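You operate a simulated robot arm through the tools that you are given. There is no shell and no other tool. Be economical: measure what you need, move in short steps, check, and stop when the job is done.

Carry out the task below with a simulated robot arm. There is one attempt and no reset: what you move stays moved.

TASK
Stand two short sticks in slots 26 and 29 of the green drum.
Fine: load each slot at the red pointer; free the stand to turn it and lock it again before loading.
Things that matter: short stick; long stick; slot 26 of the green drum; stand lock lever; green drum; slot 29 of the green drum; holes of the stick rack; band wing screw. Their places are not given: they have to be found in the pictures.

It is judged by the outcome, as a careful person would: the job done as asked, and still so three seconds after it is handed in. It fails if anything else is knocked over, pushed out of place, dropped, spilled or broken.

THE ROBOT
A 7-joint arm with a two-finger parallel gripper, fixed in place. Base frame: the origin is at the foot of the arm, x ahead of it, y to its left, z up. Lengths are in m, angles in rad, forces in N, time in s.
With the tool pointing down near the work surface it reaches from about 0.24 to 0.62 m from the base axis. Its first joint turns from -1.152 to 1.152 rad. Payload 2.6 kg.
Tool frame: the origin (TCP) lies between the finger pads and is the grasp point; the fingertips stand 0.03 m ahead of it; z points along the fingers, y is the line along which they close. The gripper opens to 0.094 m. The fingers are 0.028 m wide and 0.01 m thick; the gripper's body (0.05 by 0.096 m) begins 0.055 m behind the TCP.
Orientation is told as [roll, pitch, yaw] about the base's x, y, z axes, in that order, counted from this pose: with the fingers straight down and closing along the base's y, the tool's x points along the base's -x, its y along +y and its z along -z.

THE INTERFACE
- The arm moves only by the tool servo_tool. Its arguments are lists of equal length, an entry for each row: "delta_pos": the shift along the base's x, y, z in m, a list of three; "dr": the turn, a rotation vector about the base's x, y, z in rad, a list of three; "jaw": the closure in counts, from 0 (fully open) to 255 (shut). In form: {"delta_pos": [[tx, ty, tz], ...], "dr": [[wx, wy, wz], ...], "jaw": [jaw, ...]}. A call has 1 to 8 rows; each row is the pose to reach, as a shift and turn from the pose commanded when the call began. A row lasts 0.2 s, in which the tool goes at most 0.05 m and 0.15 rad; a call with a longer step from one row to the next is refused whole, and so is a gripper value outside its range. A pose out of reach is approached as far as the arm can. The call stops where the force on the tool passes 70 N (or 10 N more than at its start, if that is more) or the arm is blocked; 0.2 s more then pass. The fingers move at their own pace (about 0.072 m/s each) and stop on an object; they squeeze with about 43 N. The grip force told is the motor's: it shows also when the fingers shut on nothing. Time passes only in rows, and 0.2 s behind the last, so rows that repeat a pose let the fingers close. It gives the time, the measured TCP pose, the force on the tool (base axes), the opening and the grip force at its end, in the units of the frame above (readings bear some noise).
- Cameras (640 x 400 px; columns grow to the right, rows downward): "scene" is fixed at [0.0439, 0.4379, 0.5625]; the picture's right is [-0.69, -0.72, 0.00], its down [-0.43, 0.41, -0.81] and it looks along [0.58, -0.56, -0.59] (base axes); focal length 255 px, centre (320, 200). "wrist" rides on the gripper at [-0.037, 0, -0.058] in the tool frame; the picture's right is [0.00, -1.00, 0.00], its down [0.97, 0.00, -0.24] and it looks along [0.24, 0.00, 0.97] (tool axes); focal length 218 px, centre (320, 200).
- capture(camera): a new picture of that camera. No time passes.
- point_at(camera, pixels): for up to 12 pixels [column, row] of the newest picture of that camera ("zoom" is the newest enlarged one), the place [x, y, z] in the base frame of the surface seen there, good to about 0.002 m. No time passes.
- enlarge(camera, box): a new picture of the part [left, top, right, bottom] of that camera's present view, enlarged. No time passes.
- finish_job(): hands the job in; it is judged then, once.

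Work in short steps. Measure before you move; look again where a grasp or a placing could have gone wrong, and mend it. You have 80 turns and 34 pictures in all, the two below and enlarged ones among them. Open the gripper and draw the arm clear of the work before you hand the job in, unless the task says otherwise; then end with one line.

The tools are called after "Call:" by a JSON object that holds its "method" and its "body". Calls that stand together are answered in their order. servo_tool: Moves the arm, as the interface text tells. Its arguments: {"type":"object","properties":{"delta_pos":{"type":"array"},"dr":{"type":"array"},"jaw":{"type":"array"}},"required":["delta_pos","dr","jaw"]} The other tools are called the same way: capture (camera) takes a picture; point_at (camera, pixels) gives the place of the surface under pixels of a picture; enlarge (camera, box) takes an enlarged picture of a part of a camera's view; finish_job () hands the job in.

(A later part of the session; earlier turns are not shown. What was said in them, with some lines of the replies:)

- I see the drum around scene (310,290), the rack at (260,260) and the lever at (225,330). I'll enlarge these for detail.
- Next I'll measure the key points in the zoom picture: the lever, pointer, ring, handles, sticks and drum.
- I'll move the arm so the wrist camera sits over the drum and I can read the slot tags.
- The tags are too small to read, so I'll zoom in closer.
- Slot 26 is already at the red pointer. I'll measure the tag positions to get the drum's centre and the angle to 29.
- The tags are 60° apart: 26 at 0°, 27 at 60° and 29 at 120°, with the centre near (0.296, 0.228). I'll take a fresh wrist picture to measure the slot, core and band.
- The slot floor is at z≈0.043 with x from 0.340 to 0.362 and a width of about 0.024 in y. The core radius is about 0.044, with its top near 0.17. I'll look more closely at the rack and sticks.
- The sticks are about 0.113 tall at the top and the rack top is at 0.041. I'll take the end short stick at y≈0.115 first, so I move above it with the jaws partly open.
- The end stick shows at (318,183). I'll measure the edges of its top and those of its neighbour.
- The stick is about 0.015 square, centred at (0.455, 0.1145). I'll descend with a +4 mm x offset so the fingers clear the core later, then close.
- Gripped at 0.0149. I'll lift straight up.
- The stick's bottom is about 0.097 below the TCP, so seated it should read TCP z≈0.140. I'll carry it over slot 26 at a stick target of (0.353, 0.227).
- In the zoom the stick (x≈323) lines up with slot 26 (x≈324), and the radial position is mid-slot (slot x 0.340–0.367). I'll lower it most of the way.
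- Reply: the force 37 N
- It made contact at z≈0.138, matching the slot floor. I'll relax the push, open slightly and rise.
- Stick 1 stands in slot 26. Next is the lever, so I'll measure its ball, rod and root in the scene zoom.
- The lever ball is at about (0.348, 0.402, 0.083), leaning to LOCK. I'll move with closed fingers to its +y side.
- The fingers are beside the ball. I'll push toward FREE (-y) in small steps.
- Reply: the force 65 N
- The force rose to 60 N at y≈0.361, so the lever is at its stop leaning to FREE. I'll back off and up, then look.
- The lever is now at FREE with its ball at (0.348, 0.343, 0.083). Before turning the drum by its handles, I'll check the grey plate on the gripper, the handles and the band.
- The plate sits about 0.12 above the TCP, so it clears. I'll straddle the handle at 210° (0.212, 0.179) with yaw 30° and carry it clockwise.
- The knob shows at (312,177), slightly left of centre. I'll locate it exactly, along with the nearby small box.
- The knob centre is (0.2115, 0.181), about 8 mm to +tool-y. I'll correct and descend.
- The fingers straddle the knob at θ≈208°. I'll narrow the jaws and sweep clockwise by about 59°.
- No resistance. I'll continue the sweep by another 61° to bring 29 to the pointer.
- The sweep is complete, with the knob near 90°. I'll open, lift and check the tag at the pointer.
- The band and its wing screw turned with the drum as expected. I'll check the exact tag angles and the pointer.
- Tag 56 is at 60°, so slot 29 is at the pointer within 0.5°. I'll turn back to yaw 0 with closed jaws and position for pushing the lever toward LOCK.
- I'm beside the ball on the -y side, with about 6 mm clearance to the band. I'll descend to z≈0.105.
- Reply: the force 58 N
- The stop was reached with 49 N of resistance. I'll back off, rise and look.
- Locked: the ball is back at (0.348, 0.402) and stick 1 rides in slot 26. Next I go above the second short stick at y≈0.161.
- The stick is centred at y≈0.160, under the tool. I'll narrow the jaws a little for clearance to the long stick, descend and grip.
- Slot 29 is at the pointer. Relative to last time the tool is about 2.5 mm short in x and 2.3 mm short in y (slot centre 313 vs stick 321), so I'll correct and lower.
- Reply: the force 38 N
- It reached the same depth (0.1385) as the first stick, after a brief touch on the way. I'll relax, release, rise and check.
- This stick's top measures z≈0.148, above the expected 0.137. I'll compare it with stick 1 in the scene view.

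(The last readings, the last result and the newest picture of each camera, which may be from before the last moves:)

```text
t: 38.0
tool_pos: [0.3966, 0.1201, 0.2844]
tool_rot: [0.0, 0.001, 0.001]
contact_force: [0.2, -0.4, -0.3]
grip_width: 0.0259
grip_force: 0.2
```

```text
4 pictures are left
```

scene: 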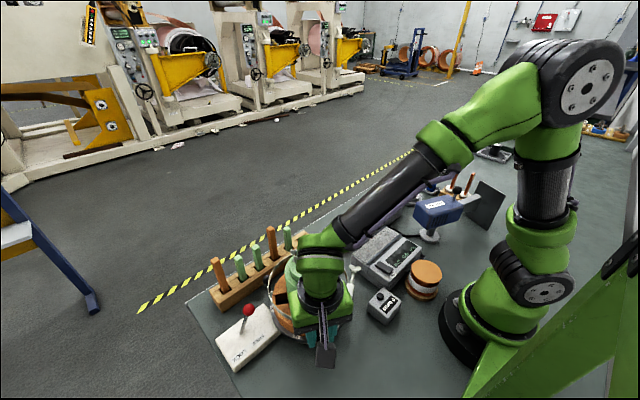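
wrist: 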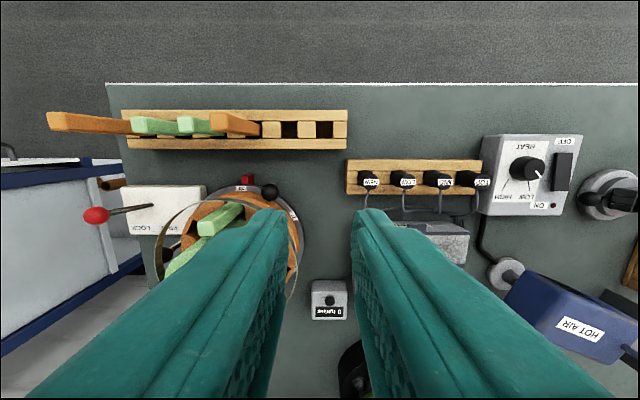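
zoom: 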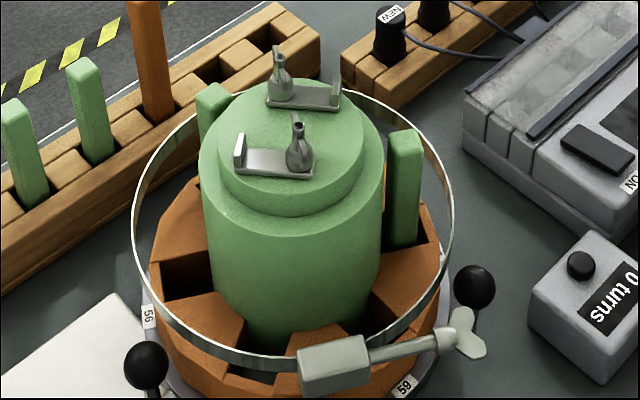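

Call:
{"method": "point_at", "body": {"camera": "zoom", "pixels": [[405, 137], [398, 142], [415, 140], [212, 93], [207, 97], [218, 98], [403, 242], [400, 200]]}}

Call:
{"method": "point_at", "body": {"camera": "wrist", "pixels": [[207, 226], [207, 232], [203, 228], [214, 224], [230, 210]]}}

```text
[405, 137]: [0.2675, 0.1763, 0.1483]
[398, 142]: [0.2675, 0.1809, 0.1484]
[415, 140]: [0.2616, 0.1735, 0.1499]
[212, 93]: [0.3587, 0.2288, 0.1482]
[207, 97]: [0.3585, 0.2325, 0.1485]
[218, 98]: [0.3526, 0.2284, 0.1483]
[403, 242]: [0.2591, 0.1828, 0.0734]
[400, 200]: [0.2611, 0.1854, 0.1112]
```

```text
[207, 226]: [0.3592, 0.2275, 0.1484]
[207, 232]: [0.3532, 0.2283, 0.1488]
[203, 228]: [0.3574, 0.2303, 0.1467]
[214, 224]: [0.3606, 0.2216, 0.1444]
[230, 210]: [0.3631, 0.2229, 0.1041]
```

Both sticks top out at z≈0.148, which is the slot floor (0.043) plus a 0.105 stick, so both are fully seated. The lever is at LOCK. I'll open the gripper and draw clear.

Call:
{"method": "servo_tool", "body": {"delta_pos": [[0, 0, 0.04], [0, -0.02, 0.08], [0, -0.04, 0.09], [0, -0.04, 0.09]], "dr": [[0, 0, 0], [0, 0, 0], [0, 0, 0], [0, 0, 0]], "jaw": [100, 0, 0, 0]}}

Call:
{"method": "capture", "body": {"camera": "scene"}}

```text
t: 39.0
tool_pos: [0.3985, 0.0811, 0.3774]
tool_rot: [-0.002, -0.001, 0.002]
contact_force: [0.4, -0.3, -0.6]
grip_width: 0.0941
grip_force: 0.1
```

```text
3 pictures are left
```

scene: 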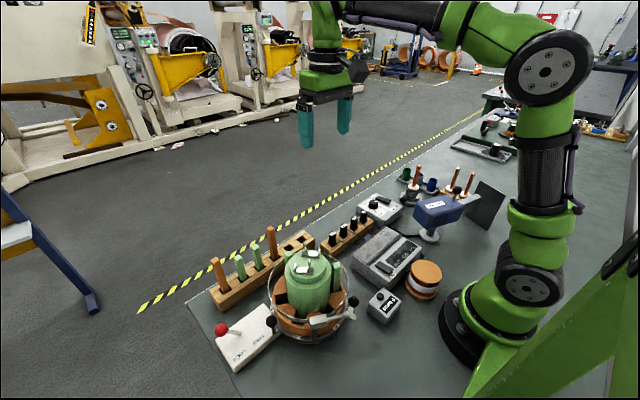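

The scene is in order: both sticks are standing, the stand is locked and the arm is clear. I'm handing the job in.

Call:
{"method": "finish_job", "body": {}}

```text
The job is handed in.
```

Two short sticks now stand in slots 26 and 29 of the green drum, each loaded at the red pointer, with the stand locked and the arm clear.
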